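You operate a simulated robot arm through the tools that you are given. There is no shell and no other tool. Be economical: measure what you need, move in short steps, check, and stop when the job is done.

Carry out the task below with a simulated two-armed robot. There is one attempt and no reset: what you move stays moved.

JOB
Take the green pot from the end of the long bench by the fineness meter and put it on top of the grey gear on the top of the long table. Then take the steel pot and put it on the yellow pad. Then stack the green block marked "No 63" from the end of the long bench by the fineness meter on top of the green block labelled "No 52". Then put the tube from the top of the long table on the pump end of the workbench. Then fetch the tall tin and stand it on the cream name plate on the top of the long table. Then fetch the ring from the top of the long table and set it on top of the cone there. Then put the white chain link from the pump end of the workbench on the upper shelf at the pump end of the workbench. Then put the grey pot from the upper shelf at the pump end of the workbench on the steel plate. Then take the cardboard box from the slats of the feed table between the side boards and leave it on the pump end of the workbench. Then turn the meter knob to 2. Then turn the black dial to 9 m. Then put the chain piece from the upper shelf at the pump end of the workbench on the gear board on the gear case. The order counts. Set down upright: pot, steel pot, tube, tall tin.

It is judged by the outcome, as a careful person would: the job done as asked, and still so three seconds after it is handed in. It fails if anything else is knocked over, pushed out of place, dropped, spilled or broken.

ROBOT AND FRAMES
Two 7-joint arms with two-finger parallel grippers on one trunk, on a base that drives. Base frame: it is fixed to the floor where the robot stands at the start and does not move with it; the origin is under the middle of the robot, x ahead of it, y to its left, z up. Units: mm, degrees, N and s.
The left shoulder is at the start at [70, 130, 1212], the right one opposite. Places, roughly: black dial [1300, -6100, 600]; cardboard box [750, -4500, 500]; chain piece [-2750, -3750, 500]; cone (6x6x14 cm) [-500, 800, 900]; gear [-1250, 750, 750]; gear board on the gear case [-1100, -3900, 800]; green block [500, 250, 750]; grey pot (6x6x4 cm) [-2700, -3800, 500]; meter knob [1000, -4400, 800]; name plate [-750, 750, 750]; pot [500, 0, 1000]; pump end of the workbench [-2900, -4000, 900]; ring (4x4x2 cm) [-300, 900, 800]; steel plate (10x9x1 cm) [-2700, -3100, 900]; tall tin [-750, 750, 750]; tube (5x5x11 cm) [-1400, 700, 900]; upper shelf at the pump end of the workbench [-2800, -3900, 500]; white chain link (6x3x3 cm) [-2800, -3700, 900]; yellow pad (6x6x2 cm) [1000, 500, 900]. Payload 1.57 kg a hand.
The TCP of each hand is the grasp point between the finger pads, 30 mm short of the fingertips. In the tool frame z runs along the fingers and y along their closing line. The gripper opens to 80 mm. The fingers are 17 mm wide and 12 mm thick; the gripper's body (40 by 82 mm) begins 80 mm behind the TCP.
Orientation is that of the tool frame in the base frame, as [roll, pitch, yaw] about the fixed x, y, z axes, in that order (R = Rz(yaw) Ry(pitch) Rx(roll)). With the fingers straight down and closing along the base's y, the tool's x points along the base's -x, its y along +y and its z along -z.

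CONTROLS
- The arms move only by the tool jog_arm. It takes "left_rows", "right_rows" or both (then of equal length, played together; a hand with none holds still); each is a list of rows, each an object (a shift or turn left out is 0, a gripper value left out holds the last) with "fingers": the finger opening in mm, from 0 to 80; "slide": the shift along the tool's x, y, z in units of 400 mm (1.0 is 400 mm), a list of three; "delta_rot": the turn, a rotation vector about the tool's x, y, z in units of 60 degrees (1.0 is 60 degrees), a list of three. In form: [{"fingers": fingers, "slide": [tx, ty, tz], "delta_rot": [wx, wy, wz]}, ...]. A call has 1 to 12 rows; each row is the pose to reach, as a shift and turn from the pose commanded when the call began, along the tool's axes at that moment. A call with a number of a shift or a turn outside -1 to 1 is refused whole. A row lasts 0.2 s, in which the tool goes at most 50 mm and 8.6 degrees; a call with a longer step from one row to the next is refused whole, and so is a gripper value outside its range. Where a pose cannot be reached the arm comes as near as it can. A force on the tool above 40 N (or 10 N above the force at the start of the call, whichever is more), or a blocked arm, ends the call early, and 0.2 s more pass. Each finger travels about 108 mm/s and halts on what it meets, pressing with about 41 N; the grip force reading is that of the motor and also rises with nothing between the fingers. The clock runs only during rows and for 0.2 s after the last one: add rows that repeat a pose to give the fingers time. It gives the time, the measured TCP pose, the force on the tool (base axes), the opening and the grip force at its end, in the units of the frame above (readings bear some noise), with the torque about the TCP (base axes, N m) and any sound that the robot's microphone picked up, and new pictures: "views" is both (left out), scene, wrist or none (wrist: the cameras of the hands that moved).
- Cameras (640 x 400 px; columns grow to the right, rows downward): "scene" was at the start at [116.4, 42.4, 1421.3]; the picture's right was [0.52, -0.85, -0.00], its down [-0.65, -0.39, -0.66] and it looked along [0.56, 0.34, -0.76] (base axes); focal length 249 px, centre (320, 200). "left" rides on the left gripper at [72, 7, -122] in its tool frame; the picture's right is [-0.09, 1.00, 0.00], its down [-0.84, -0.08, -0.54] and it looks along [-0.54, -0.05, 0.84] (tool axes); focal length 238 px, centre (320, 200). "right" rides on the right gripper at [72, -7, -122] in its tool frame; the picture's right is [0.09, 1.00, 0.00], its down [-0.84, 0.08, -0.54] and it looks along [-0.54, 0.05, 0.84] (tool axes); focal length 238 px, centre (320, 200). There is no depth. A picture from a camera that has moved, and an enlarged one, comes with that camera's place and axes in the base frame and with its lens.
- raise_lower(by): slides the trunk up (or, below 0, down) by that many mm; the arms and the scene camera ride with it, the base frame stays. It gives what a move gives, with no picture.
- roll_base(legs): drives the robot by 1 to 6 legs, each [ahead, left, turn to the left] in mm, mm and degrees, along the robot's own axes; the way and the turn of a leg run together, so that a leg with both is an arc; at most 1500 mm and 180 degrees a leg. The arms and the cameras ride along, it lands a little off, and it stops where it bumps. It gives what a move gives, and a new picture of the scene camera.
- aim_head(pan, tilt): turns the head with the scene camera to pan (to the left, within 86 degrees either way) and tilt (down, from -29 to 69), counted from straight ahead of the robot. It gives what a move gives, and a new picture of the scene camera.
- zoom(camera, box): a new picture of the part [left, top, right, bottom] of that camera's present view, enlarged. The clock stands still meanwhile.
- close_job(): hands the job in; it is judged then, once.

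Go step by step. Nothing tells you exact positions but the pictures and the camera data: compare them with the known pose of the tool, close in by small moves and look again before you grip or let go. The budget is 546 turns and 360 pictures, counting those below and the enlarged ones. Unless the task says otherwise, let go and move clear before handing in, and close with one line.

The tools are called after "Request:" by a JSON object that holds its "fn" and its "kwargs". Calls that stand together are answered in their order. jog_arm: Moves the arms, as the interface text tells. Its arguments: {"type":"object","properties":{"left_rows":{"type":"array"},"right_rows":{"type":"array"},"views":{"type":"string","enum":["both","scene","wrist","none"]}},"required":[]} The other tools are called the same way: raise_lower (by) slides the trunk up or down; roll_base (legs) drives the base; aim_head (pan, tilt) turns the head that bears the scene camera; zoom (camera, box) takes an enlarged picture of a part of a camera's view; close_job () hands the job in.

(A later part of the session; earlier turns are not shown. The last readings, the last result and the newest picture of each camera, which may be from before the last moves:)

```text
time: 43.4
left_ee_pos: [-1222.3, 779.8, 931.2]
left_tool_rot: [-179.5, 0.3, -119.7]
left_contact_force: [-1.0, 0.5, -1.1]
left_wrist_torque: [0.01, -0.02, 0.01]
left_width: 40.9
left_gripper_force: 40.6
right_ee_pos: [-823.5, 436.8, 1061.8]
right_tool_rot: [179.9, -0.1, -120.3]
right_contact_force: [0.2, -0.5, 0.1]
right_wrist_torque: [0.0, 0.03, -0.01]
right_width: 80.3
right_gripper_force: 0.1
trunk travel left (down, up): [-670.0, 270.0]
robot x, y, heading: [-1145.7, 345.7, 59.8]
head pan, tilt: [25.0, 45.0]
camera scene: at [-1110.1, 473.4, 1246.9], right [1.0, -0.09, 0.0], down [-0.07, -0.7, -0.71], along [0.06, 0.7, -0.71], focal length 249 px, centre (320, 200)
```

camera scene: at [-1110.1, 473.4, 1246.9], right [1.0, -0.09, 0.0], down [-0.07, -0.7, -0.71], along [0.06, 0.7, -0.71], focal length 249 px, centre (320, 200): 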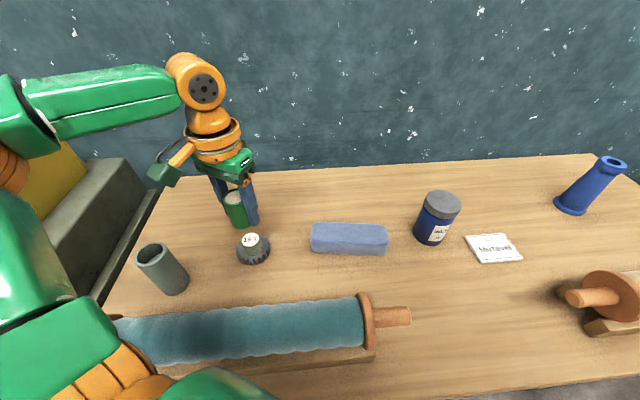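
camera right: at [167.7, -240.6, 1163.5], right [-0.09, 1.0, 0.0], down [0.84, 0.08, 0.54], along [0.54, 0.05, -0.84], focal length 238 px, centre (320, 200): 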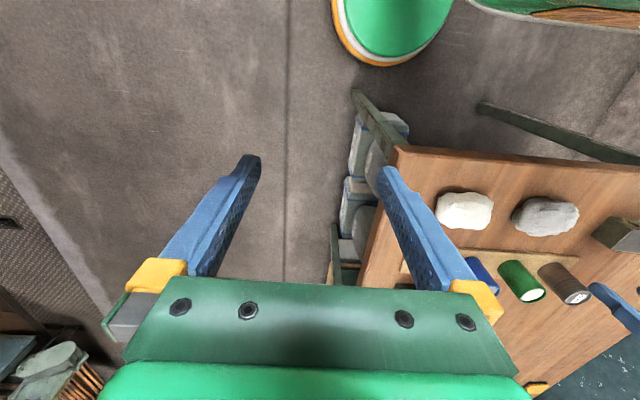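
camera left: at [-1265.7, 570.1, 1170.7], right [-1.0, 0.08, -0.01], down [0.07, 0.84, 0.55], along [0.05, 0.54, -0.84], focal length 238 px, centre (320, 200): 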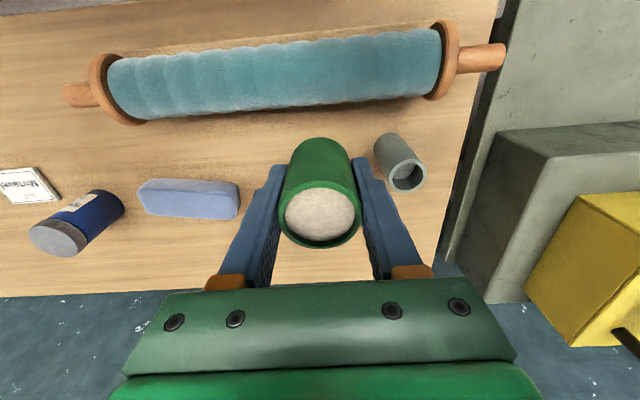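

Request:
{"fn": "jog_arm", "kwargs": {"left_rows": [{"slide": [0, 0, 0.06]}, {"slide": [0, 0, 0.06]}], "views": "none"}}

Request:
{"fn": "zoom", "kwargs": {"camera": "scene", "box": [180, 180, 320, 280]}}

```text
time: 44.0
left_ee_pos: [-1219.8, 778.8, 907.1]
left_tool_rot: [-179.5, 0.2, -119.7]
left_contact_force: [0.0, -0.4, -0.7]
left_wrist_torque: [-0.05, 0.02, -0.02]
left_width: 41.0
left_gripper_force: 40.7
right_ee_pos: [-823.8, 437.1, 1061.7]
right_tool_rot: [179.9, -0.1, -120.4]
right_contact_force: [0.4, 0.6, -0.4]
right_wrist_torque: [0.01, 0.03, 0.0]
right_width: 79.9
right_gripper_force: 0.0
trunk travel left (down, up): [-670.0, 270.0]
robot x, y, heading: [-1143.3, 345.2, 59.8]
head pan, tilt: [25.0, 45.0]
```

```text
4.00 times, centred on (250, 230) of scene
camera zoom: at [-1110.2, 473.4, 1246.9], right [1.0, -0.09, 0.0], down [-0.06, -0.7, -0.71], along [0.06, 0.7, -0.71], focal length 994 px, centre (600, 80)
```

zoom: 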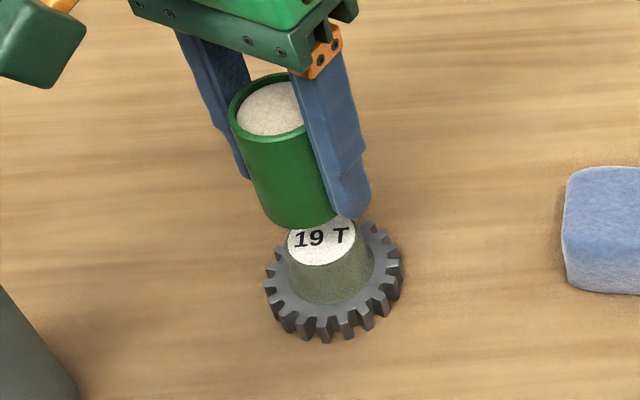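

Request:
{"fn": "jog_arm", "kwargs": {"left_rows": [{"slide": [0.0015, -0.0125, 0.0]}, {"slide": [0.0015, -0.0125, 0.037]}, {"slide": [0.0015, -0.0125, 0.037]}], "views": "none"}}

Request:
{"fn": "zoom", "kwargs": {"camera": "scene", "box": [200, 190, 300, 270]}}

```text
time: 44.8
left_ee_pos: [-1215.6, 776.0, 891.5]
left_tool_rot: [-179.5, 0.2, -119.7]
left_contact_force: [0.3, 0.7, -1.0]
left_wrist_torque: [0.0, -0.01, -0.01]
left_width: 40.8
left_gripper_force: 41.7
right_ee_pos: [-825.3, 435.9, 1063.9]
right_tool_rot: [179.9, -0.1, -120.3]
right_contact_force: [-0.1, -0.3, 0.2]
right_wrist_torque: [-0.03, -0.01, 0.03]
right_width: 80.2
right_gripper_force: 0.1
trunk travel left (down, up): [-670.0, 270.0]
robot x, y, heading: [-1146.6, 344.9, 59.5]
head pan, tilt: [25.0, 45.0]
```

```text
5.00 times, centred on (250, 230) of scene
camera zoom: at [-1110.3, 473.6, 1246.9], right [1.0, -0.09, 0.0], down [-0.06, -0.7, -0.71], along [0.06, 0.7, -0.71], focal length 1243 px, centre (670, 50)
```

zoom: 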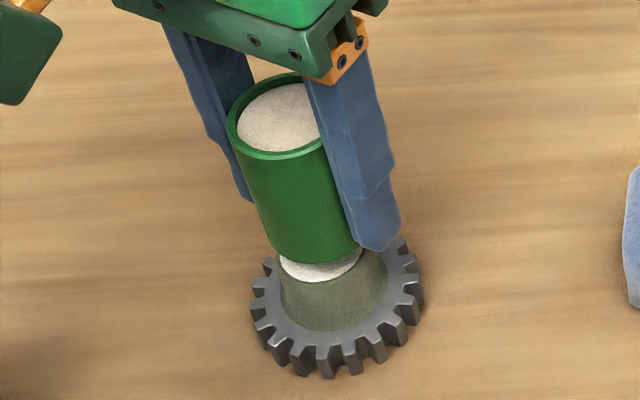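

Request:
{"fn": "jog_arm", "kwargs": {"left_rows": [{"slide": [0, 0, 0.01]}, {"slide": [0, 0, 0.02]}, {"slide": [0, 0, 0.02]}], "views": "none"}}

Request:
{"fn": "zoom", "kwargs": {"camera": "scene", "box": [200, 190, 300, 270]}}

```text
time: 45.6
left_ee_pos: [-1216.9, 777.8, 884.5]
left_tool_rot: [-179.6, 0.2, -119.7]
left_contact_force: [0.3, -0.4, -0.8]
left_wrist_torque: [0.02, 0.01, 0.03]
left_width: 41.1
left_gripper_force: 40.9
right_ee_pos: [-823.6, 437.6, 1061.6]
right_tool_rot: [179.9, 0.0, -120.4]
right_contact_force: [-0.5, -0.5, -0.9]
right_wrist_torque: [0.01, 0.0, 0.01]
right_width: 80.0
right_gripper_force: 0.1
trunk travel left (down, up): [-670.0, 270.0]
robot x, y, heading: [-1141.9, 346.1, 59.5]
head pan, tilt: [25.0, 45.0]
```

```text
5.00 times, centred on (250, 230) of scene
camera zoom: at [-1110.3, 473.6, 1246.9], right [1.0, -0.09, 0.0], down [-0.06, -0.7, -0.71], along [0.06, 0.7, -0.71], focal length 1243 px, centre (670, 50)
```

zoom: 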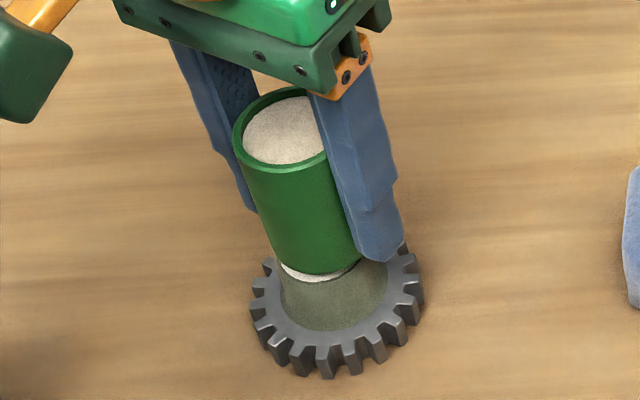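

Request:
{"fn": "jog_arm", "kwargs": {"left_rows": [{"slide": [0, 0, 0.012]}, {"slide": [0, 0, 0.012]}], "views": "none"}}

Request:
{"fn": "zoom", "kwargs": {"camera": "scene", "box": [200, 190, 300, 270]}}

```text
time: 46.2
left_ee_pos: [-1216.5, 777.2, 879.7]
left_tool_rot: [-179.4, 0.2, -119.7]
left_contact_force: [-0.2, -0.3, -1.1]
left_wrist_torque: [0.02, -0.02, -0.01]
left_width: 41.3
left_gripper_force: 40.7
right_ee_pos: [-822.9, 436.4, 1062.0]
right_tool_rot: [179.9, 0.0, -120.3]
right_contact_force: [0.4, 0.8, 0.6]
right_wrist_torque: [0.01, 0.03, -0.05]
right_width: 79.9
right_gripper_force: 0.1
trunk travel left (down, up): [-670.0, 270.0]
robot x, y, heading: [-1140.2, 351.7, 59.9]
head pan, tilt: [25.0, 45.0]
```

```text
5.00 times, centred on (250, 230) of scene
camera zoom: at [-1110.3, 473.6, 1246.9], right [1.0, -0.09, 0.0], down [-0.06, -0.7, -0.71], along [0.06, 0.7, -0.71], focal length 1243 px, centre (670, 50)
```

zoom: 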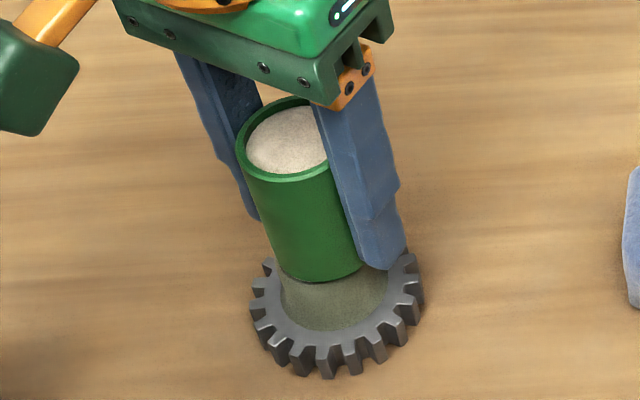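

Request:
{"fn": "jog_arm", "kwargs": {"left_rows": [{"slide": [0, 0, 0.006]}, {"slide": [0, 0, 0.012]}, {"slide": [0, 0, 0.012]}], "views": "none"}}

Request:
{"fn": "zoom", "kwargs": {"camera": "scene", "box": [200, 190, 300, 270]}}

```text
time: 47.0
left_ee_pos: [-1217.4, 777.5, 873.2]
left_tool_rot: [-179.5, 0.3, -119.7]
left_contact_force: [-0.8, 0.9, 2.5]
left_wrist_torque: [0.05, 0.08, -0.04]
left_width: 40.7
left_gripper_force: 41.2
right_ee_pos: [-824.0, 436.3, 1061.8]
right_tool_rot: [179.9, 0.0, -120.2]
right_contact_force: [0.8, 0.1, 0.6]
right_wrist_torque: [-0.02, -0.01, 0.01]
right_width: 80.1
right_gripper_force: 0.0
trunk travel left (down, up): [-670.0, 270.0]
robot x, y, heading: [-1141.6, 350.7, 59.6]
head pan, tilt: [25.0, 45.0]
```

```text
5.00 times, centred on (250, 230) of scene
camera zoom: at [-1110.3, 473.1, 1247.0], right [1.0, -0.09, 0.0], down [-0.06, -0.7, -0.71], along [0.06, 0.7, -0.71], focal length 1243 px, centre (670, 50)
```

zoom: 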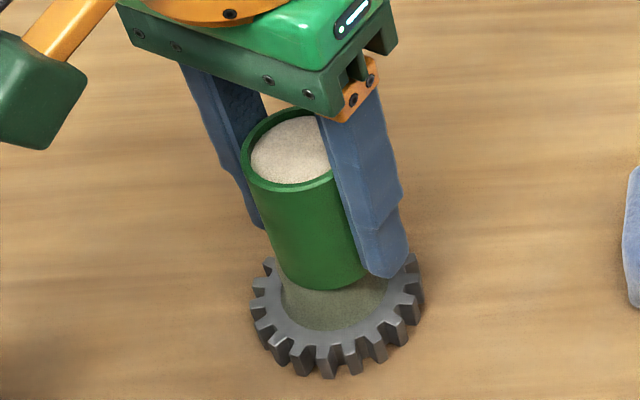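

Contact reads and the pot looks centred on the hub. Releasing and rising.

Request:
{"fn": "jog_arm", "kwargs": {"left_rows": [{"slide": [0, 0, 0.0], "fingers": 50}, {"slide": [0, 0, 0.0], "fingers": 62}, {"slide": [0, 0, -0.04]}, {"slide": [0, 0, -0.12]}, {"slide": [0, 0, -0.22]}, {"slide": [0, 0, -0.34]}], "views": "scene"}}

Request:
{"fn": "zoom", "kwargs": {"camera": "scene", "box": [200, 190, 300, 270]}}

```text
time: 48.4
left_ee_pos: [-1218.3, 774.4, 1011.9]
left_tool_rot: [-179.6, 0.4, -119.8]
left_contact_force: [0.0, 0.1, 0.1]
left_wrist_torque: [-0.04, 0.0, -0.01]
left_width: 62.0
left_gripper_force: 0.1
right_ee_pos: [-822.6, 436.4, 1061.5]
right_tool_rot: [179.7, -0.1, -120.3]
right_contact_force: [0.6, -0.1, -0.1]
right_wrist_torque: [0.01, -0.04, -0.03]
right_width: 79.8
right_gripper_force: 0.1
trunk travel left (down, up): [-670.0, 270.0]
robot x, y, heading: [-1140.5, 344.7, 59.6]
head pan, tilt: [25.0, 45.0]
camera scene: at [-1109.6, 472.6, 1246.9], right [1.0, -0.09, 0.0], down [-0.07, -0.7, -0.71], along [0.06, 0.7, -0.71], focal length 249 px, centre (320, 200)
```

scene: 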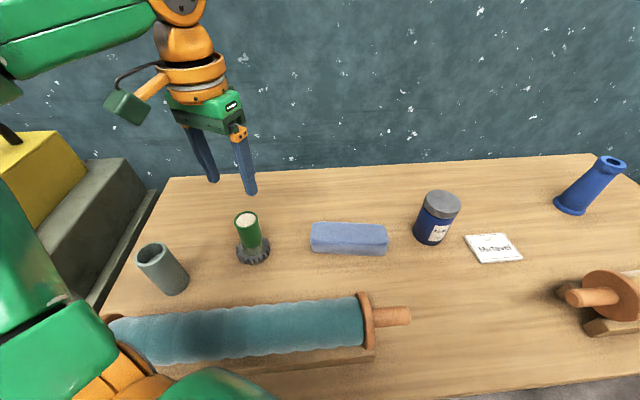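

```text
5.00 times, centred on (250, 230) of scene
camera zoom: at [-1109.6, 472.6, 1246.9], right [1.0, -0.09, 0.0], down [-0.07, -0.7, -0.71], along [0.06, 0.7, -0.71], focal length 1243 px, centre (670, 50)
```

zoom: 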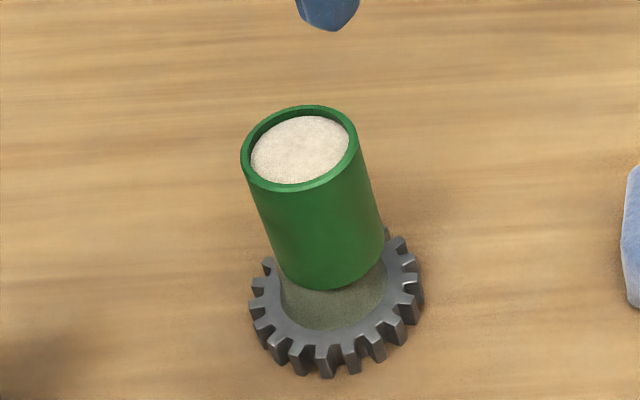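

The green pot sits on the hub. Now back to the bench end for the steel pot.

Request:
{"fn": "roll_base", "kwargs": {"legs": [[-298, -175, 0], [0, 0, -59.6], [1200, 0, 0]]}}

Request:
{"fn": "aim_head", "kwargs": {"pan": 15, "tilt": 50}}

```text
time: 59.0
left_ee_pos: [412.9, 315.3, 1010.9]
left_tool_rot: [-179.5, 0.3, -177.9]
left_contact_force: [1.0, -0.4, -0.2]
left_wrist_torque: [0.01, 0.04, 0.0]
left_width: 62.0
left_gripper_force: 0.0
right_ee_pos: [332.8, -197.4, 1062.1]
right_tool_rot: [179.9, 0.0, -178.5]
right_contact_force: [0.5, -0.2, -0.2]
right_wrist_torque: [-0.01, -0.01, 0.0]
right_width: 80.2
right_gripper_force: 0.0
trunk travel left (down, up): [-670.0, 270.0]
robot x, y, heading: [86.3, 25.3, 1.5]
head pan, tilt: [25.0, 45.0]
camera scene: at [211.4, 64.7, 1246.9], right [0.45, -0.9, 0.0], down [-0.63, -0.32, -0.71], along [0.63, 0.32, -0.71], focal length 249 px, centre (320, 200)
```

scene: 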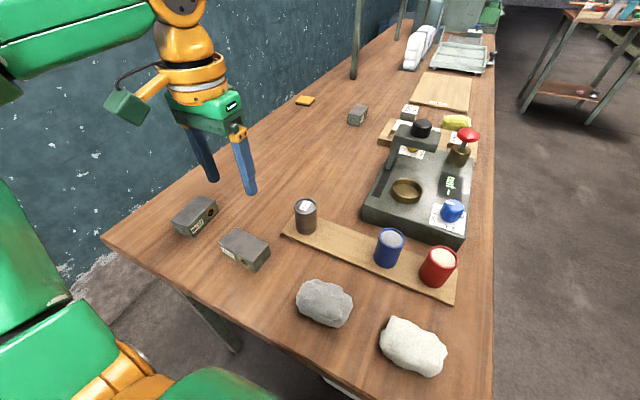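

```text
time: 59.8
left_ee_pos: [412.8, 316.0, 1011.0]
left_tool_rot: [-179.5, 0.2, -178.0]
left_contact_force: [0.6, -0.1, 0.2]
left_wrist_torque: [0.01, 0.01, 0.01]
left_width: 62.0
left_gripper_force: 0.1
right_ee_pos: [332.7, -199.0, 1062.1]
right_tool_rot: [179.9, 0.1, -178.5]
right_contact_force: [-0.1, -0.1, -0.5]
right_wrist_torque: [-0.01, -0.02, -0.02]
right_width: 79.9
right_gripper_force: 0.1
trunk travel left (down, up): [-670.0, 270.0]
robot x, y, heading: [90.4, 23.9, 1.2]
head pan, tilt: [15.0, 50.0]
camera scene: at [212.9, 50.3, 1240.0], right [0.28, -0.96, 0.0], down [-0.73, -0.22, -0.64], along [0.62, 0.18, -0.77], focal length 249 px, centre (320, 200)
```

scene: 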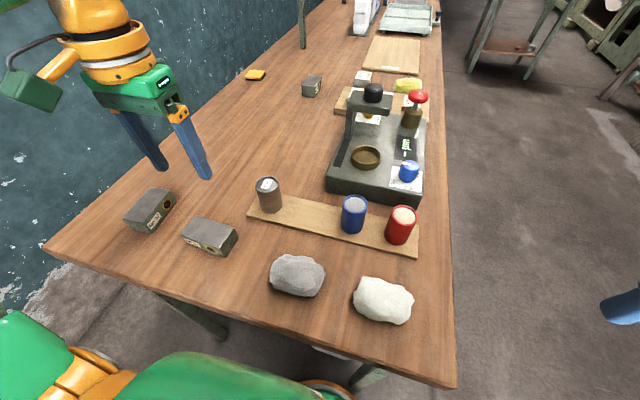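

Left hand heads to above the steel pot at about (480, 230).

Request:
{"fn": "jog_arm", "kwargs": {"left_rows": [{"slide": [-0.05, -0.09, 0], "fingers": 68}, {"slide": [-0.12, -0.17, 0]}, {"slide": [-0.16, -0.22, 0.03]}, {"slide": [-0.16, -0.22, 0.13]}, {"slide": [-0.16, -0.22, 0.13]}], "views": "wrist"}}

```text
time: 61.0
left_ee_pos: [480.3, 229.1, 960.6]
left_tool_rot: [-179.6, 0.2, -178.0]
left_contact_force: [-0.9, -0.6, 1.1]
left_wrist_torque: [0.0, -0.02, 0.04]
left_width: 67.8
left_gripper_force: 0.0
right_ee_pos: [333.7, -198.8, 1062.4]
right_tool_rot: [180.0, 0.0, -178.5]
right_contact_force: [-0.7, -0.7, -0.4]
right_wrist_torque: [-0.02, -0.01, 0.01]
right_width: 80.0
right_gripper_force: 0.1
trunk travel left (down, up): [-670.0, 270.0]
robot x, y, heading: [83.5, 22.3, 1.4]
head pan, tilt: [15.0, 50.0]
camera left: at [407.6, 234.5, 1083.7], right [0.06, 1.0, -0.01], down [0.84, -0.04, 0.55], along [0.54, -0.04, -0.84], focal length 238 px, centre (320, 200)
```

left: 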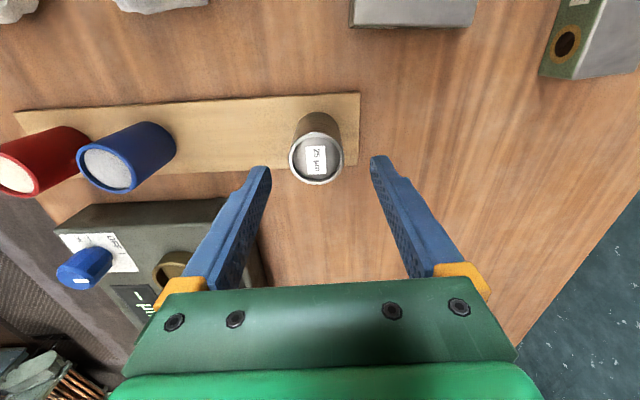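

Request:
{"fn": "jog_arm", "kwargs": {"left_rows": [{"slide": [0, -0.011, 0.08]}, {"slide": [0, -0.011, 0.16]}, {"slide": [0, -0.011, 0.175]}, {"slide": [0, -0.011, 0.175], "fingers": 30}, {"slide": [0, -0.011, 0.175], "fingers": 30}, {"slide": [0, -0.011, 0.175], "fingers": 30}], "views": "wrist"}}

```text
time: 62.4
left_ee_pos: [481.8, 224.9, 892.5]
left_tool_rot: [-179.6, 0.2, -177.9]
left_contact_force: [0.5, 0.7, 1.1]
left_wrist_torque: [0.05, -0.01, 0.05]
left_width: 41.1
left_gripper_force: 41.3
right_ee_pos: [334.0, -198.7, 1063.3]
right_tool_rot: [179.8, 0.0, -178.5]
right_contact_force: [-1.5, -0.4, -0.6]
right_wrist_torque: [-0.01, 0.02, 0.0]
right_width: 80.0
right_gripper_force: 0.1
trunk travel left (down, up): [-670.0, 270.0]
robot x, y, heading: [87.6, 24.0, 1.1]
head pan, tilt: [15.0, 50.0]
camera left: at [408.2, 230.1, 1014.3], right [0.06, 1.0, -0.01], down [0.84, -0.04, 0.55], along [0.55, -0.04, -0.84], focal length 238 px, centre (320, 200)
```

left: 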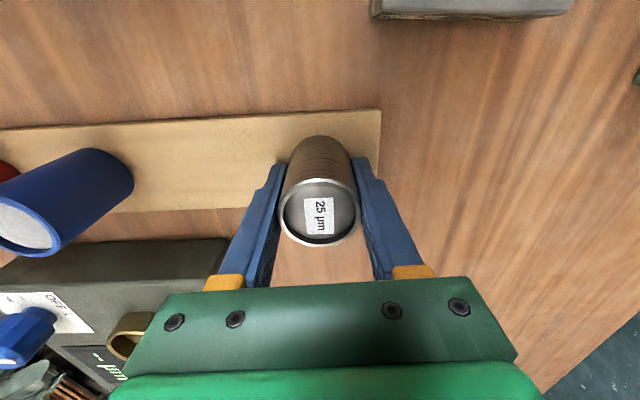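

Gripped. Lifting, and taking a closer look at the block labels and the far pad.

Request:
{"fn": "jog_arm", "kwargs": {"left_rows": [{"slide": [0, 0, -0.1], "fingers": 30}, {"slide": [0.02, 0, -0.2]}, {"slide": [0.07, 0, -0.3]}, {"slide": [0.15, 0, -0.4]}], "views": "none"}}

Request:
{"fn": "zoom", "kwargs": {"camera": "scene", "box": [100, 160, 300, 285]}}

Request:
{"fn": "aim_head", "kwargs": {"pan": 35, "tilt": 20}}

```text
refused: row 4 steps farther than a row can; nothing moved
```

```text
3.20 times, centred on (200, 222) of scene
camera zoom: at [212.7, 50.2, 1240.0], right [0.28, -0.96, 0.0], down [-0.73, -0.22, -0.64], along [0.62, 0.18, -0.77], focal length 795 px, centre (704, 128)
```

zoom: 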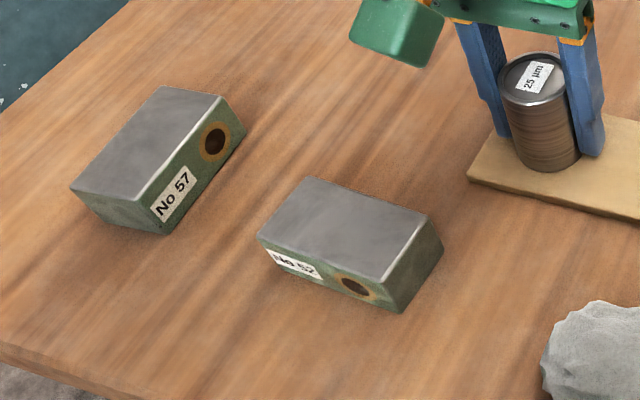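

```text
time: 63.3
left_ee_pos: [481.1, 225.0, 891.6]
left_tool_rot: [-179.5, 0.3, -177.9]
left_contact_force: [-1.1, 0.8, 0.4]
left_wrist_torque: [0.03, 0.01, 0.01]
left_width: 41.6
left_gripper_force: 40.5
right_ee_pos: [332.5, -198.5, 1062.4]
right_tool_rot: [179.9, -0.1, -178.4]
right_contact_force: [-0.4, -0.2, -0.7]
right_wrist_torque: [0.03, 0.03, 0.02]
right_width: 79.9
right_gripper_force: 0.1
trunk travel left (down, up): [-670.0, 270.0]
robot x, y, heading: [87.2, 22.9, 1.3]
head pan, tilt: [35.0, 20.0]
camera scene: at [213.8, 83.7, 1285.5], right [0.59, -0.8, 0.0], down [-0.28, -0.2, -0.94], along [0.76, 0.56, -0.34], focal length 249 px, centre (320, 200)
```

scene: 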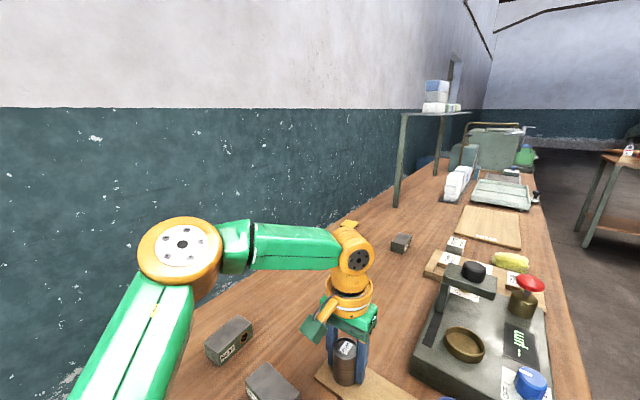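

No 57 and No 52 are the near blocks; the third, farther one must be No 63. The pad is near the bench's left edge, so I'll go round through the gap between table and bench to the aisle by the wall.

Request:
{"fn": "jog_arm", "kwargs": {"left_rows": [{"slide": [0, 0, -0.1], "fingers": 30}, {"slide": [0.02, 0, -0.2]}, {"slide": [0.06, 0, -0.3]}, {"slide": [0.12, 0, -0.4]}], "views": "wrist"}}

Request:
{"fn": "roll_base", "kwargs": {"legs": [[-50, 0, 0]]}}

Request:
{"fn": "aim_head", "kwargs": {"pan": 86, "tilt": 50}}

```text
time: 64.3
left_ee_pos: [432.7, 223.2, 1053.6]
left_tool_rot: [-179.6, 0.2, -178.0]
left_contact_force: [-0.3, -0.4, -1.5]
left_wrist_torque: [0.0, -0.02, -0.04]
left_width: 41.4
left_gripper_force: 40.9
right_ee_pos: [332.4, -199.4, 1062.2]
right_tool_rot: [179.8, 0.1, -178.6]
right_contact_force: [-0.5, 0.4, -0.2]
right_wrist_torque: [-0.02, -0.02, -0.01]
right_width: 79.8
right_gripper_force: 0.1
trunk travel left (down, up): [-670.0, 270.0]
robot x, y, heading: [89.2, 28.5, 1.6]
head pan, tilt: [35.0, 20.0]
camera left: at [358.0, 229.4, 1175.4], right [0.06, 1.0, -0.01], down [0.84, -0.04, 0.55], along [0.55, -0.04, -0.84], focal length 238 px, centre (320, 200)
```

left: 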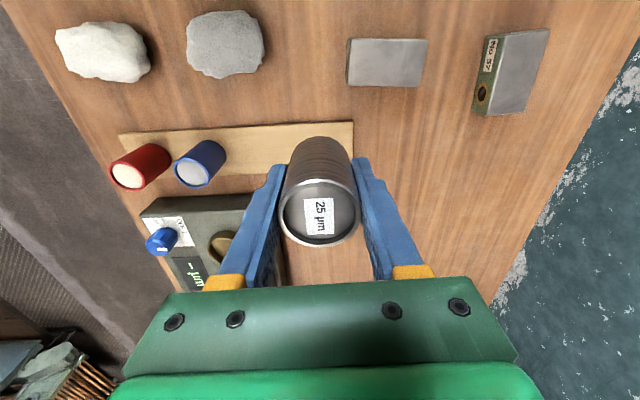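

```text
time: 65.2
left_ee_pos: [387.5, 222.0, 1050.3]
left_tool_rot: [-179.5, 0.0, -178.0]
left_contact_force: [0.8, -0.8, -1.6]
left_wrist_torque: [0.01, 0.02, -0.03]
left_width: 41.3
left_gripper_force: 41.0
right_ee_pos: [286.6, -198.7, 1061.7]
right_tool_rot: [179.9, -0.2, -178.6]
right_contact_force: [0.2, 0.1, -0.1]
right_wrist_torque: [-0.01, 0.0, 0.0]
right_width: 80.0
right_gripper_force: 0.1
trunk travel left (down, up): [-670.0, 270.0]
robot x, y, heading: [38.1, 21.6, 1.3]
head pan, tilt: [35.0, 20.0]
camera scene: at [168.9, 82.7, 1284.9], right [0.59, -0.8, 0.0], down [-0.28, -0.2, -0.94], along [0.75, 0.56, -0.35], focal length 249 px, centre (320, 200)
```

scene: 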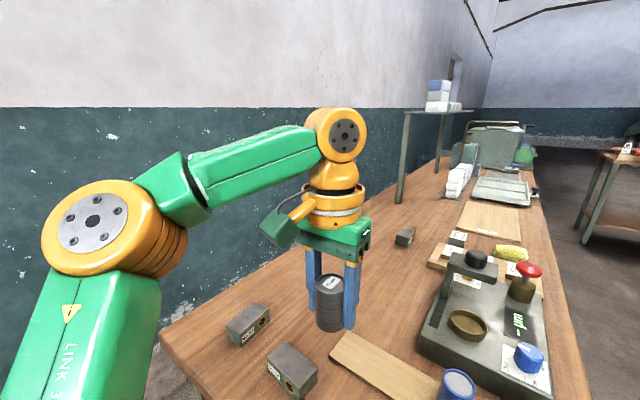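

```text
time: 66.4
left_ee_pos: [383.6, 223.5, 1051.6]
left_tool_rot: [-179.5, 0.1, -178.0]
left_contact_force: [-0.5, 0.1, -2.2]
left_wrist_torque: [-0.01, 0.0, 0.02]
left_width: 41.0
left_gripper_force: 40.6
right_ee_pos: [283.2, -199.5, 1063.3]
right_tool_rot: [179.9, 0.0, -178.6]
right_contact_force: [-0.6, -0.2, 0.0]
right_wrist_torque: [0.03, -0.03, 0.02]
right_width: 80.0
right_gripper_force: 0.1
trunk travel left (down, up): [-670.0, 270.0]
robot x, y, heading: [39.0, 23.1, 1.5]
head pan, tilt: [85.9, 50.0]
camera scene: at [92.8, 104.2, 1240.0], right [1.0, -0.05, 0.0], down [-0.04, -0.77, -0.64], along [0.03, 0.64, -0.77], focal length 249 px, centre (320, 200)
```

scene: 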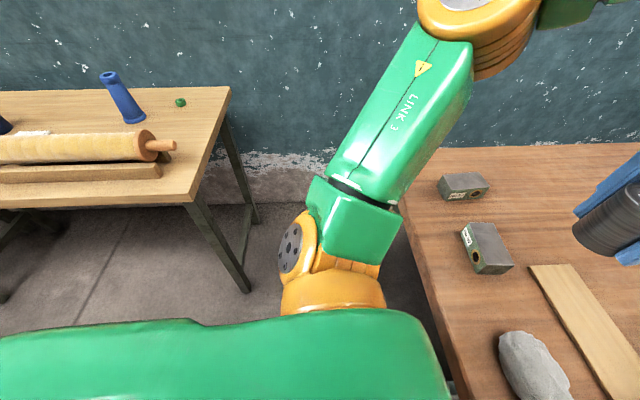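

The wall is at y≈1104, bench edge y≈596: a 500 mm aisle. I'll turn to face -y here, then back in through the gap and strafe along the aisle.

Request:
{"fn": "roll_base", "kwargs": {"legs": [[0, 0, -91.5]]}}

Request:
{"fn": "aim_head", "kwargs": {"pan": -86, "tilt": 45}}

```text
time: 70.7
left_ee_pos: [234.7, -322.6, 1052.4]
left_tool_rot: [-179.6, 0.3, 91.5]
left_contact_force: [-0.8, -0.2, -1.3]
left_wrist_torque: [-0.01, 0.0, -0.02]
left_width: 41.2
left_gripper_force: 41.8
right_ee_pos: [-188.0, -218.8, 1061.7]
right_tool_rot: [179.9, 0.0, 90.9]
right_contact_force: [-0.4, -0.7, -0.7]
right_wrist_torque: [-0.01, -0.01, 0.03]
right_width: 79.8
right_gripper_force: 0.1
trunk travel left (down, up): [-670.0, 270.0]
robot x, y, heading: [38.7, 24.2, -89.2]
head pan, tilt: [85.9, 50.0]
camera scene: at [116.6, -28.9, 1240.0], right [-0.06, -1.0, 0.0], down [-0.77, 0.04, -0.64], along [0.64, -0.04, -0.77], focal length 249 px, centre (320, 200)
```

scene: 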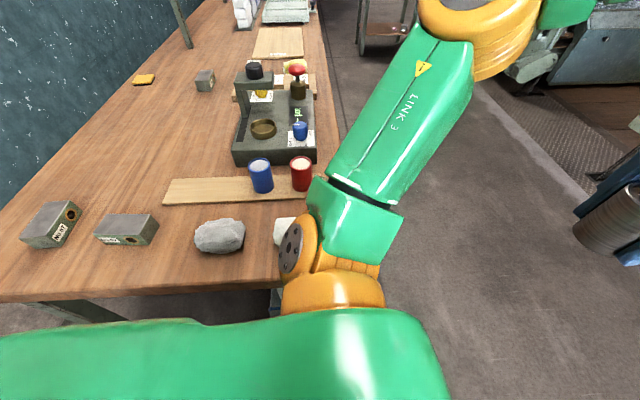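

```text
time: 73.3
left_ee_pos: [234.7, -323.3, 1050.9]
left_tool_rot: [-179.4, 0.3, 91.3]
left_contact_force: [0.4, 0.1, -1.8]
left_wrist_torque: [-0.01, 0.01, 0.0]
left_width: 41.6
left_gripper_force: 40.7
right_ee_pos: [-186.8, -218.5, 1063.0]
right_tool_rot: [-180.0, 0.0, 90.9]
right_contact_force: [0.7, 0.3, 0.1]
right_wrist_torque: [-0.05, -0.02, 0.04]
right_width: 80.0
right_gripper_force: 0.0
trunk travel left (down, up): [-670.0, 270.0]
robot x, y, heading: [38.5, 25.2, -89.1]
head pan, tilt: [-85.9, 45.0]
camera scene: at [-41.4, -31.6, 1246.9], right [-0.09, 1.0, 0.0], down [0.7, 0.06, -0.71], along [-0.7, -0.06, -0.71], focal length 249 px, centre (320, 200)
```

scene: 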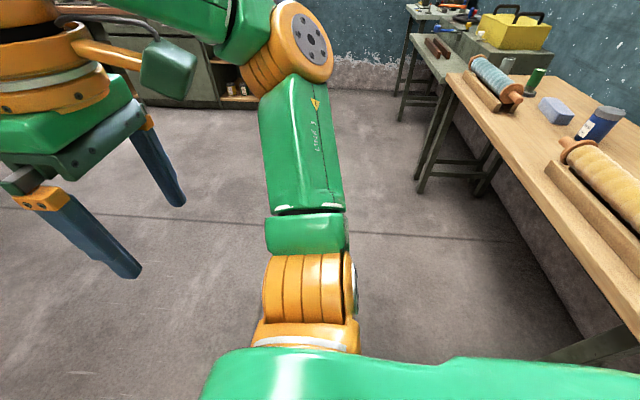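

Request:
{"fn": "roll_base", "kwargs": {"legs": [[-400, 0, 0], [-380, 0, 0]]}}

Request:
{"fn": "aim_head", "kwargs": {"pan": 86, "tilt": 35}}

```text
time: 77.8
left_ee_pos: [221.2, 455.2, 1051.7]
left_tool_rot: [-179.4, 0.1, 91.4]
left_contact_force: [0.0, -1.3, -1.6]
left_wrist_torque: [-0.03, -0.01, 0.0]
left_width: 41.4
left_gripper_force: 41.0
right_ee_pos: [-200.4, 560.5, 1061.2]
right_tool_rot: [179.9, -0.2, 90.9]
right_contact_force: [-0.1, 0.4, 0.6]
right_wrist_torque: [0.0, -0.01, -0.03]
right_width: 80.1
right_gripper_force: 0.0
trunk travel left (down, up): [-670.0, 270.0]
robot x, y, heading: [23.7, 805.1, -88.9]
head pan, tilt: [-85.9, 45.0]
camera scene: at [-55.0, 746.4, 1246.8], right [-0.09, 1.0, 0.0], down [0.7, 0.06, -0.71], along [-0.7, -0.06, -0.71], focal length 249 px, centre (320, 200)
```

scene: 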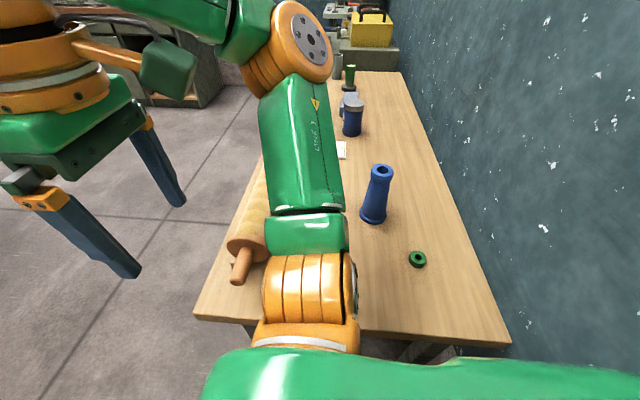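

```text
time: 80.4
left_ee_pos: [221.2, 456.7, 1050.9]
left_tool_rot: [-179.6, 0.1, 91.4]
left_contact_force: [-0.3, -0.4, -1.8]
left_wrist_torque: [0.0, 0.03, 0.0]
left_width: 41.4
left_gripper_force: 41.1
right_ee_pos: [-201.1, 560.3, 1061.8]
right_tool_rot: [179.9, 0.0, 90.8]
right_contact_force: [0.1, -0.6, 0.5]
right_wrist_torque: [0.0, -0.01, -0.05]
right_width: 79.8
right_gripper_force: 0.0
trunk travel left (down, up): [-670.0, 270.0]
robot x, y, heading: [22.5, 803.7, -89.1]
head pan, tilt: [85.9, 35.0]
camera scene: at [113.9, 749.5, 1261.7], right [-0.06, -1.0, 0.0], down [-0.57, 0.03, -0.82], along [0.82, -0.05, -0.57], focal length 249 px, centre (320, 200)
```

scene: 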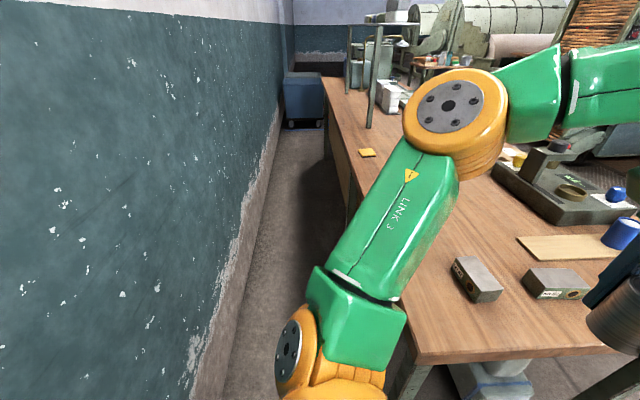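

The aisle is clear. Strafing along it toward the pad.

Request:
{"fn": "roll_base", "kwargs": {"legs": [[0, 400, 0], [0, 400, 0]]}}

Request:
{"fn": "aim_head", "kwargs": {"pan": 25, "tilt": 50}}

```text
time: 85.0
left_ee_pos: [1018.3, 468.2, 1051.6]
left_tool_rot: [-179.5, 0.3, 91.4]
left_contact_force: [0.0, 0.3, -2.2]
left_wrist_torque: [-0.03, 0.0, 0.01]
left_width: 41.1
left_gripper_force: 40.7
right_ee_pos: [598.0, 571.5, 1061.2]
right_tool_rot: [179.8, 0.0, 90.9]
right_contact_force: [0.5, -0.7, -0.4]
right_wrist_torque: [0.0, -0.02, -0.02]
right_width: 79.8
right_gripper_force: 0.0
trunk travel left (down, up): [-670.0, 270.0]
robot x, y, heading: [826.0, 816.3, -89.1]
head pan, tilt: [85.9, 35.0]
camera scene: at [911.9, 760.4, 1261.8], right [-0.06, -1.0, 0.0], down [-0.57, 0.03, -0.82], along [0.82, -0.05, -0.57], focal length 249 px, centre (320, 200)
```

scene: 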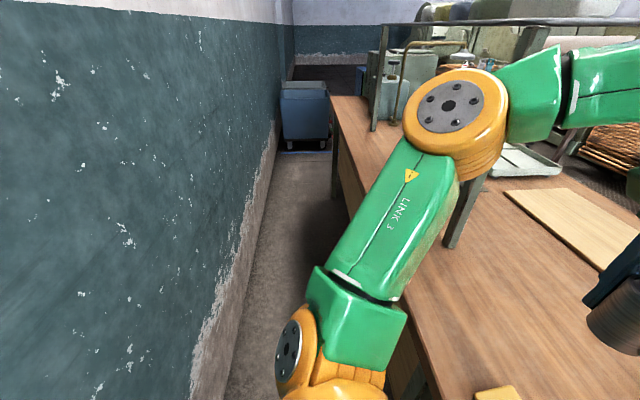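

```text
time: 86.3
left_ee_pos: [1019.5, 468.1, 1051.5]
left_tool_rot: [-179.4, 0.2, 91.4]
left_contact_force: [-0.2, -1.0, -1.7]
left_wrist_torque: [0.0, 0.02, 0.01]
left_width: 41.5
left_gripper_force: 40.8
right_ee_pos: [598.6, 571.0, 1061.9]
right_tool_rot: [179.9, 0.0, 91.0]
right_contact_force: [-0.1, 0.4, 0.1]
right_wrist_torque: [0.0, -0.02, 0.01]
right_width: 80.3
right_gripper_force: 0.1
trunk travel left (down, up): [-670.0, 270.0]
robot x, y, heading: [820.8, 817.4, -88.9]
head pan, tilt: [25.0, 50.0]
camera scene: at [858.8, 696.1, 1240.0], right [-0.9, -0.44, 0.0], down [-0.33, 0.69, -0.64], along [0.28, -0.58, -0.77], focal length 249 px, centre (320, 200)
```

scene: 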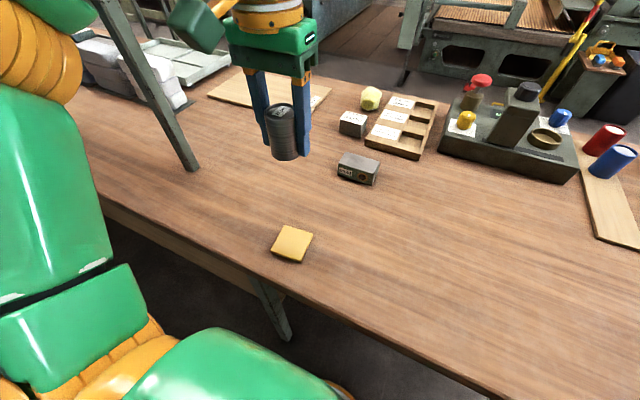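

The pad is near (996, 521). I'll take a two-height measurement.

Request:
{"fn": "zoom", "kwargs": {"camera": "scene", "box": [250, 200, 350, 270]}}

Request:
{"fn": "raise_lower", "kwargs": {"by": 150}}

Request:
{"fn": "zoom", "kwargs": {"camera": "scene", "box": [220, 200, 400, 326]}}

```text
5.71 times, centred on (300, 235) of scene
camera zoom: at [858.8, 696.1, 1240.0], right [-0.9, -0.44, 0.0], down [-0.33, 0.69, -0.64], along [0.28, -0.58, -0.77], focal length 1420 px, centre (434, 0)
```

zoom: 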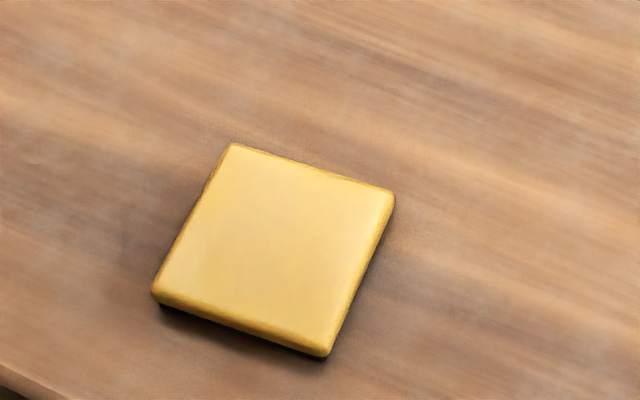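

```text
time: 88.0
left_ee_pos: [1020.2, 466.9, 1202.4]
left_tool_rot: [-179.5, 0.2, 91.4]
left_contact_force: [0.0, -0.2, -1.9]
left_wrist_torque: [0.01, -0.02, 0.01]
left_width: 41.7
left_gripper_force: 40.9
right_ee_pos: [597.6, 572.3, 1212.1]
right_tool_rot: [179.9, 0.0, 90.8]
right_contact_force: [-1.2, 1.4, -0.1]
right_wrist_torque: [-0.02, -0.01, -0.03]
right_width: 80.0
right_gripper_force: 0.0
trunk travel left (down, up): [-820.0, 120.0]
robot x, y, heading: [825.2, 818.1, -89.3]
head pan, tilt: [25.0, 50.0]
```

```text
3.17 times, centred on (310, 263) of scene
camera zoom: at [858.7, 695.9, 1389.9], right [-0.9, -0.44, 0.0], down [-0.33, 0.69, -0.64], along [0.28, -0.58, -0.77], focal length 789 px, centre (352, -0)
```

zoom: 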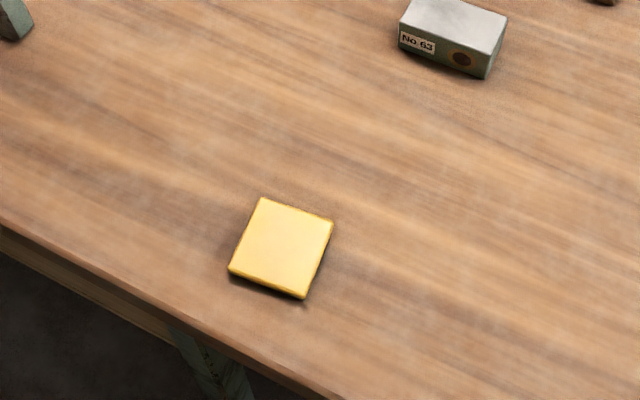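

Pad centre is at (998, 519), top z≈865; the block behind is indeed "No 63". Positioning the pot over the pad.

Request:
{"fn": "raise_lower", "kwargs": {"by": -150}}

Request:
{"fn": "jog_arm", "kwargs": {"left_rows": [{"slide": [0.07, -0.03, 0], "fingers": 30}, {"slide": [0.131, -0.052, 0.03]}, {"slide": [0.131, -0.052, 0.14]}, {"slide": [0.131, -0.052, 0.24]}, {"slide": [0.131, -0.052, 0.32]}, {"slide": [0.131, -0.052, 0.32]}], "views": "none"}}

Request:
{"fn": "zoom", "kwargs": {"camera": "scene", "box": [220, 140, 380, 260]}}

```text
time: 89.8
left_ee_pos: [1020.3, 466.9, 1051.8]
left_tool_rot: [-179.6, 0.2, 91.4]
left_contact_force: [0.0, -0.3, -2.1]
left_wrist_torque: [0.02, -0.01, -0.01]
left_width: 41.2
left_gripper_force: 41.4
right_ee_pos: [598.1, 572.6, 1061.9]
right_tool_rot: [-180.0, 0.0, 90.7]
right_contact_force: [0.2, 0.1, 0.4]
right_wrist_torque: [-0.04, 0.01, 0.01]
right_width: 80.1
right_gripper_force: 0.1
trunk travel left (down, up): [-670.0, 270.0]
robot x, y, heading: [824.5, 815.0, -88.8]
head pan, tilt: [25.0, 50.0]
```

```text
time: 91.2
left_ee_pos: [997.5, 519.2, 926.4]
left_tool_rot: [-179.5, 0.2, 91.4]
left_contact_force: [-0.6, 0.9, -1.8]
left_wrist_torque: [0.01, 0.01, 0.03]
left_width: 41.3
left_gripper_force: 41.5
right_ee_pos: [598.8, 572.9, 1061.2]
right_tool_rot: [179.8, 0.0, 90.9]
right_contact_force: [-0.2, 0.0, 0.6]
right_wrist_torque: [0.01, -0.02, 0.01]
right_width: 80.1
right_gripper_force: 0.1
trunk travel left (down, up): [-670.0, 270.0]
robot x, y, heading: [824.2, 811.3, -89.1]
head pan, tilt: [25.0, 50.0]
```

```text
3.33 times, centred on (300, 200) of scene
camera zoom: at [858.7, 696.1, 1240.0], right [-0.9, -0.44, 0.0], down [-0.33, 0.69, -0.64], along [0.28, -0.58, -0.77], focal length 829 px, centre (387, 200)
```

zoom: 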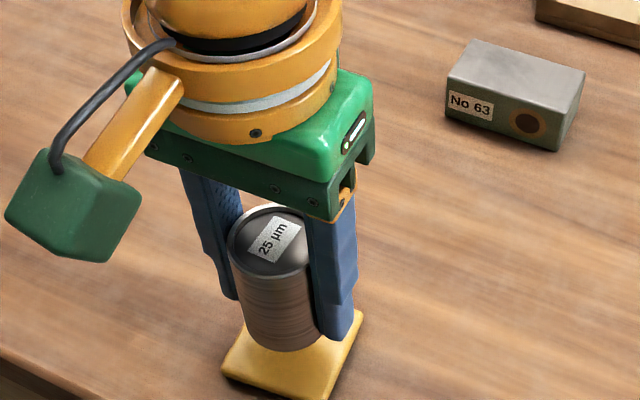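

Request:
{"fn": "jog_arm", "kwargs": {"left_rows": [{"slide": [0, 0, 0.015]}, {"slide": [0, 0, 0.03]}, {"slide": [0, 0, 0.035]}], "views": "none"}}

Request:
{"fn": "zoom", "kwargs": {"camera": "scene", "box": [240, 180, 360, 260]}}

```text
time: 92.0
left_ee_pos: [996.6, 519.8, 910.1]
left_tool_rot: [-179.7, 0.2, 91.5]
left_contact_force: [-0.4, 0.0, -2.2]
left_wrist_torque: [-0.01, -0.03, -0.02]
left_width: 41.1
left_gripper_force: 41.0
right_ee_pos: [598.7, 571.1, 1062.8]
right_tool_rot: [180.0, 0.0, 90.9]
right_contact_force: [-0.3, 0.6, -0.1]
right_wrist_torque: [0.02, 0.01, 0.04]
right_width: 80.1
right_gripper_force: 0.0
trunk travel left (down, up): [-670.0, 270.0]
robot x, y, heading: [827.9, 815.2, -89.1]
head pan, tilt: [25.0, 50.0]
```

```text
5.00 times, centred on (300, 220) of scene
camera zoom: at [858.6, 696.1, 1240.0], right [-0.9, -0.44, 0.0], down [-0.33, 0.69, -0.64], along [0.28, -0.58, -0.77], focal length 1243 px, centre (420, 100)
```

zoom: 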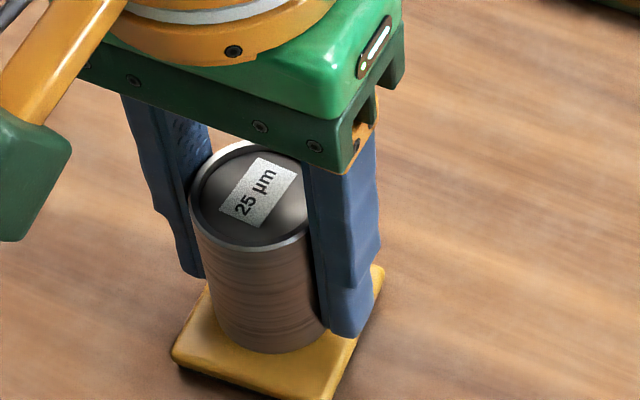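

Request:
{"fn": "jog_arm", "kwargs": {"left_rows": [{"slide": [0, -0.006, 0.008]}, {"slide": [0, -0.006, 0.016]}, {"slide": [0, -0.006, 0.018]}], "views": "none"}}

```text
time: 92.8
left_ee_pos: [994.4, 518.7, 902.6]
left_tool_rot: [-179.6, 0.2, 91.4]
left_contact_force: [0.0, 0.1, -1.0]
left_wrist_torque: [0.03, -0.01, 0.01]
left_width: 41.2
left_gripper_force: 41.0
right_ee_pos: [598.1, 572.8, 1062.1]
right_tool_rot: [179.9, 0.1, 91.0]
right_contact_force: [0.2, 0.3, -0.3]
right_wrist_torque: [0.03, -0.02, 0.0]
right_width: 80.0
right_gripper_force: 0.1
trunk travel left (down, up): [-670.0, 270.0]
robot x, y, heading: [823.8, 812.9, -89.3]
head pan, tilt: [25.0, 50.0]
```

Request:
{"fn": "jog_arm", "kwargs": {"left_rows": [{"slide": [0, 0, 0.008]}, {"slide": [0, 0, 0.013]}], "views": "none"}}

Request:
{"fn": "zoom", "kwargs": {"camera": "scene", "box": [240, 180, 360, 260]}}

```text
time: 93.4
left_ee_pos: [994.6, 518.5, 897.5]
left_tool_rot: [-179.6, 0.1, 91.5]
left_contact_force: [-0.3, 0.4, -1.2]
left_wrist_torque: [0.04, 0.02, -0.03]
left_width: 41.3
left_gripper_force: 41.1
right_ee_pos: [597.9, 572.9, 1061.2]
right_tool_rot: [179.9, 0.0, 91.0]
right_contact_force: [0.5, 0.5, -0.8]
right_wrist_torque: [0.0, 0.04, 0.0]
right_width: 79.9
right_gripper_force: 0.1
trunk travel left (down, up): [-670.0, 270.0]
robot x, y, heading: [827.3, 814.2, -89.0]
head pan, tilt: [25.0, 50.0]
```

```text
5.00 times, centred on (300, 220) of scene
camera zoom: at [858.6, 696.1, 1239.9], right [-0.9, -0.44, 0.0], down [-0.33, 0.69, -0.64], along [0.28, -0.58, -0.77], focal length 1243 px, centre (420, 100)
```

zoom: 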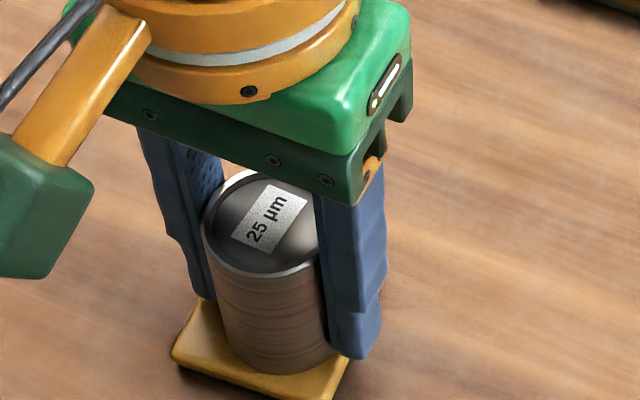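

Request:
{"fn": "jog_arm", "kwargs": {"left_rows": [{"slide": [-0.01, 0.005, -0.005]}, {"slide": [-0.02, 0.0095, -0.005]}, {"slide": [-0.02, 0.0095, -0.005]}], "views": "none"}}

Request:
{"fn": "zoom", "kwargs": {"camera": "scene", "box": [250, 195, 350, 265]}}

```text
time: 94.2
left_ee_pos: [998.4, 511.2, 899.5]
left_tool_rot: [-179.7, 0.2, 91.4]
left_contact_force: [0.0, -1.3, -1.2]
left_wrist_torque: [-0.02, 0.0, 0.01]
left_width: 41.3
left_gripper_force: 40.8
right_ee_pos: [597.7, 571.9, 1062.9]
right_tool_rot: [179.9, 0.0, 90.9]
right_contact_force: [-0.6, -0.1, -0.2]
right_wrist_torque: [-0.02, -0.03, 0.01]
right_width: 79.9
right_gripper_force: 0.0
trunk travel left (down, up): [-670.0, 270.0]
robot x, y, heading: [820.8, 814.8, -89.1]
head pan, tilt: [25.0, 50.0]
```

```text
5.71 times, centred on (300, 230) of scene
camera zoom: at [858.6, 696.2, 1240.0], right [-0.9, -0.44, 0.0], down [-0.33, 0.69, -0.64], along [0.28, -0.58, -0.77], focal length 1420 px, centre (434, 29)
```

zoom: 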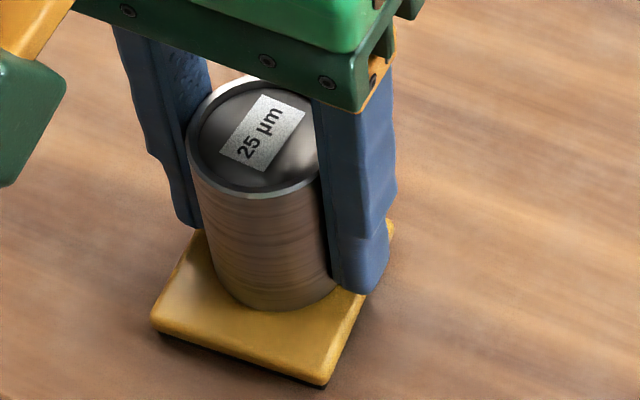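

Request:
{"fn": "jog_arm", "kwargs": {"left_rows": [{"slide": [0, 0, 0.008]}, {"slide": [0, 0, 0.015]}], "views": "none"}}

Request:
{"fn": "zoom", "kwargs": {"camera": "scene", "box": [250, 195, 350, 265]}}

```text
time: 94.8
left_ee_pos: [997.6, 511.2, 896.5]
left_tool_rot: [-179.7, 0.7, 91.4]
left_contact_force: [7.0, -8.8, 38.3]
left_wrist_torque: [-0.01, -0.45, -0.04]
left_width: 41.3
left_gripper_force: 41.2
right_ee_pos: [598.0, 573.4, 1063.0]
right_tool_rot: [179.8, 0.2, 90.9]
right_contact_force: [-0.2, 0.6, -0.2]
right_wrist_torque: [-0.03, -0.01, 0.0]
right_width: 79.9
right_gripper_force: 0.1
trunk travel left (down, up): [-670.0, 270.0]
robot x, y, heading: [822.9, 814.6, -89.1]
head pan, tilt: [25.0, 50.0]
```

```text
5.71 times, centred on (300, 230) of scene
camera zoom: at [857.7, 698.5, 1241.1], right [-0.9, -0.44, 0.0], down [-0.33, 0.69, -0.64], along [0.28, -0.58, -0.76], focal length 1420 px, centre (434, 29)
```

zoom: 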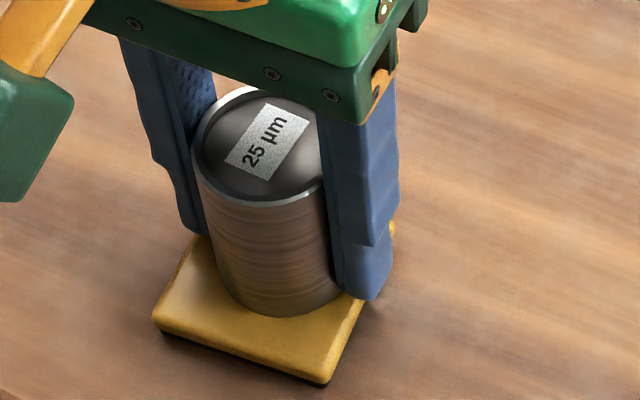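

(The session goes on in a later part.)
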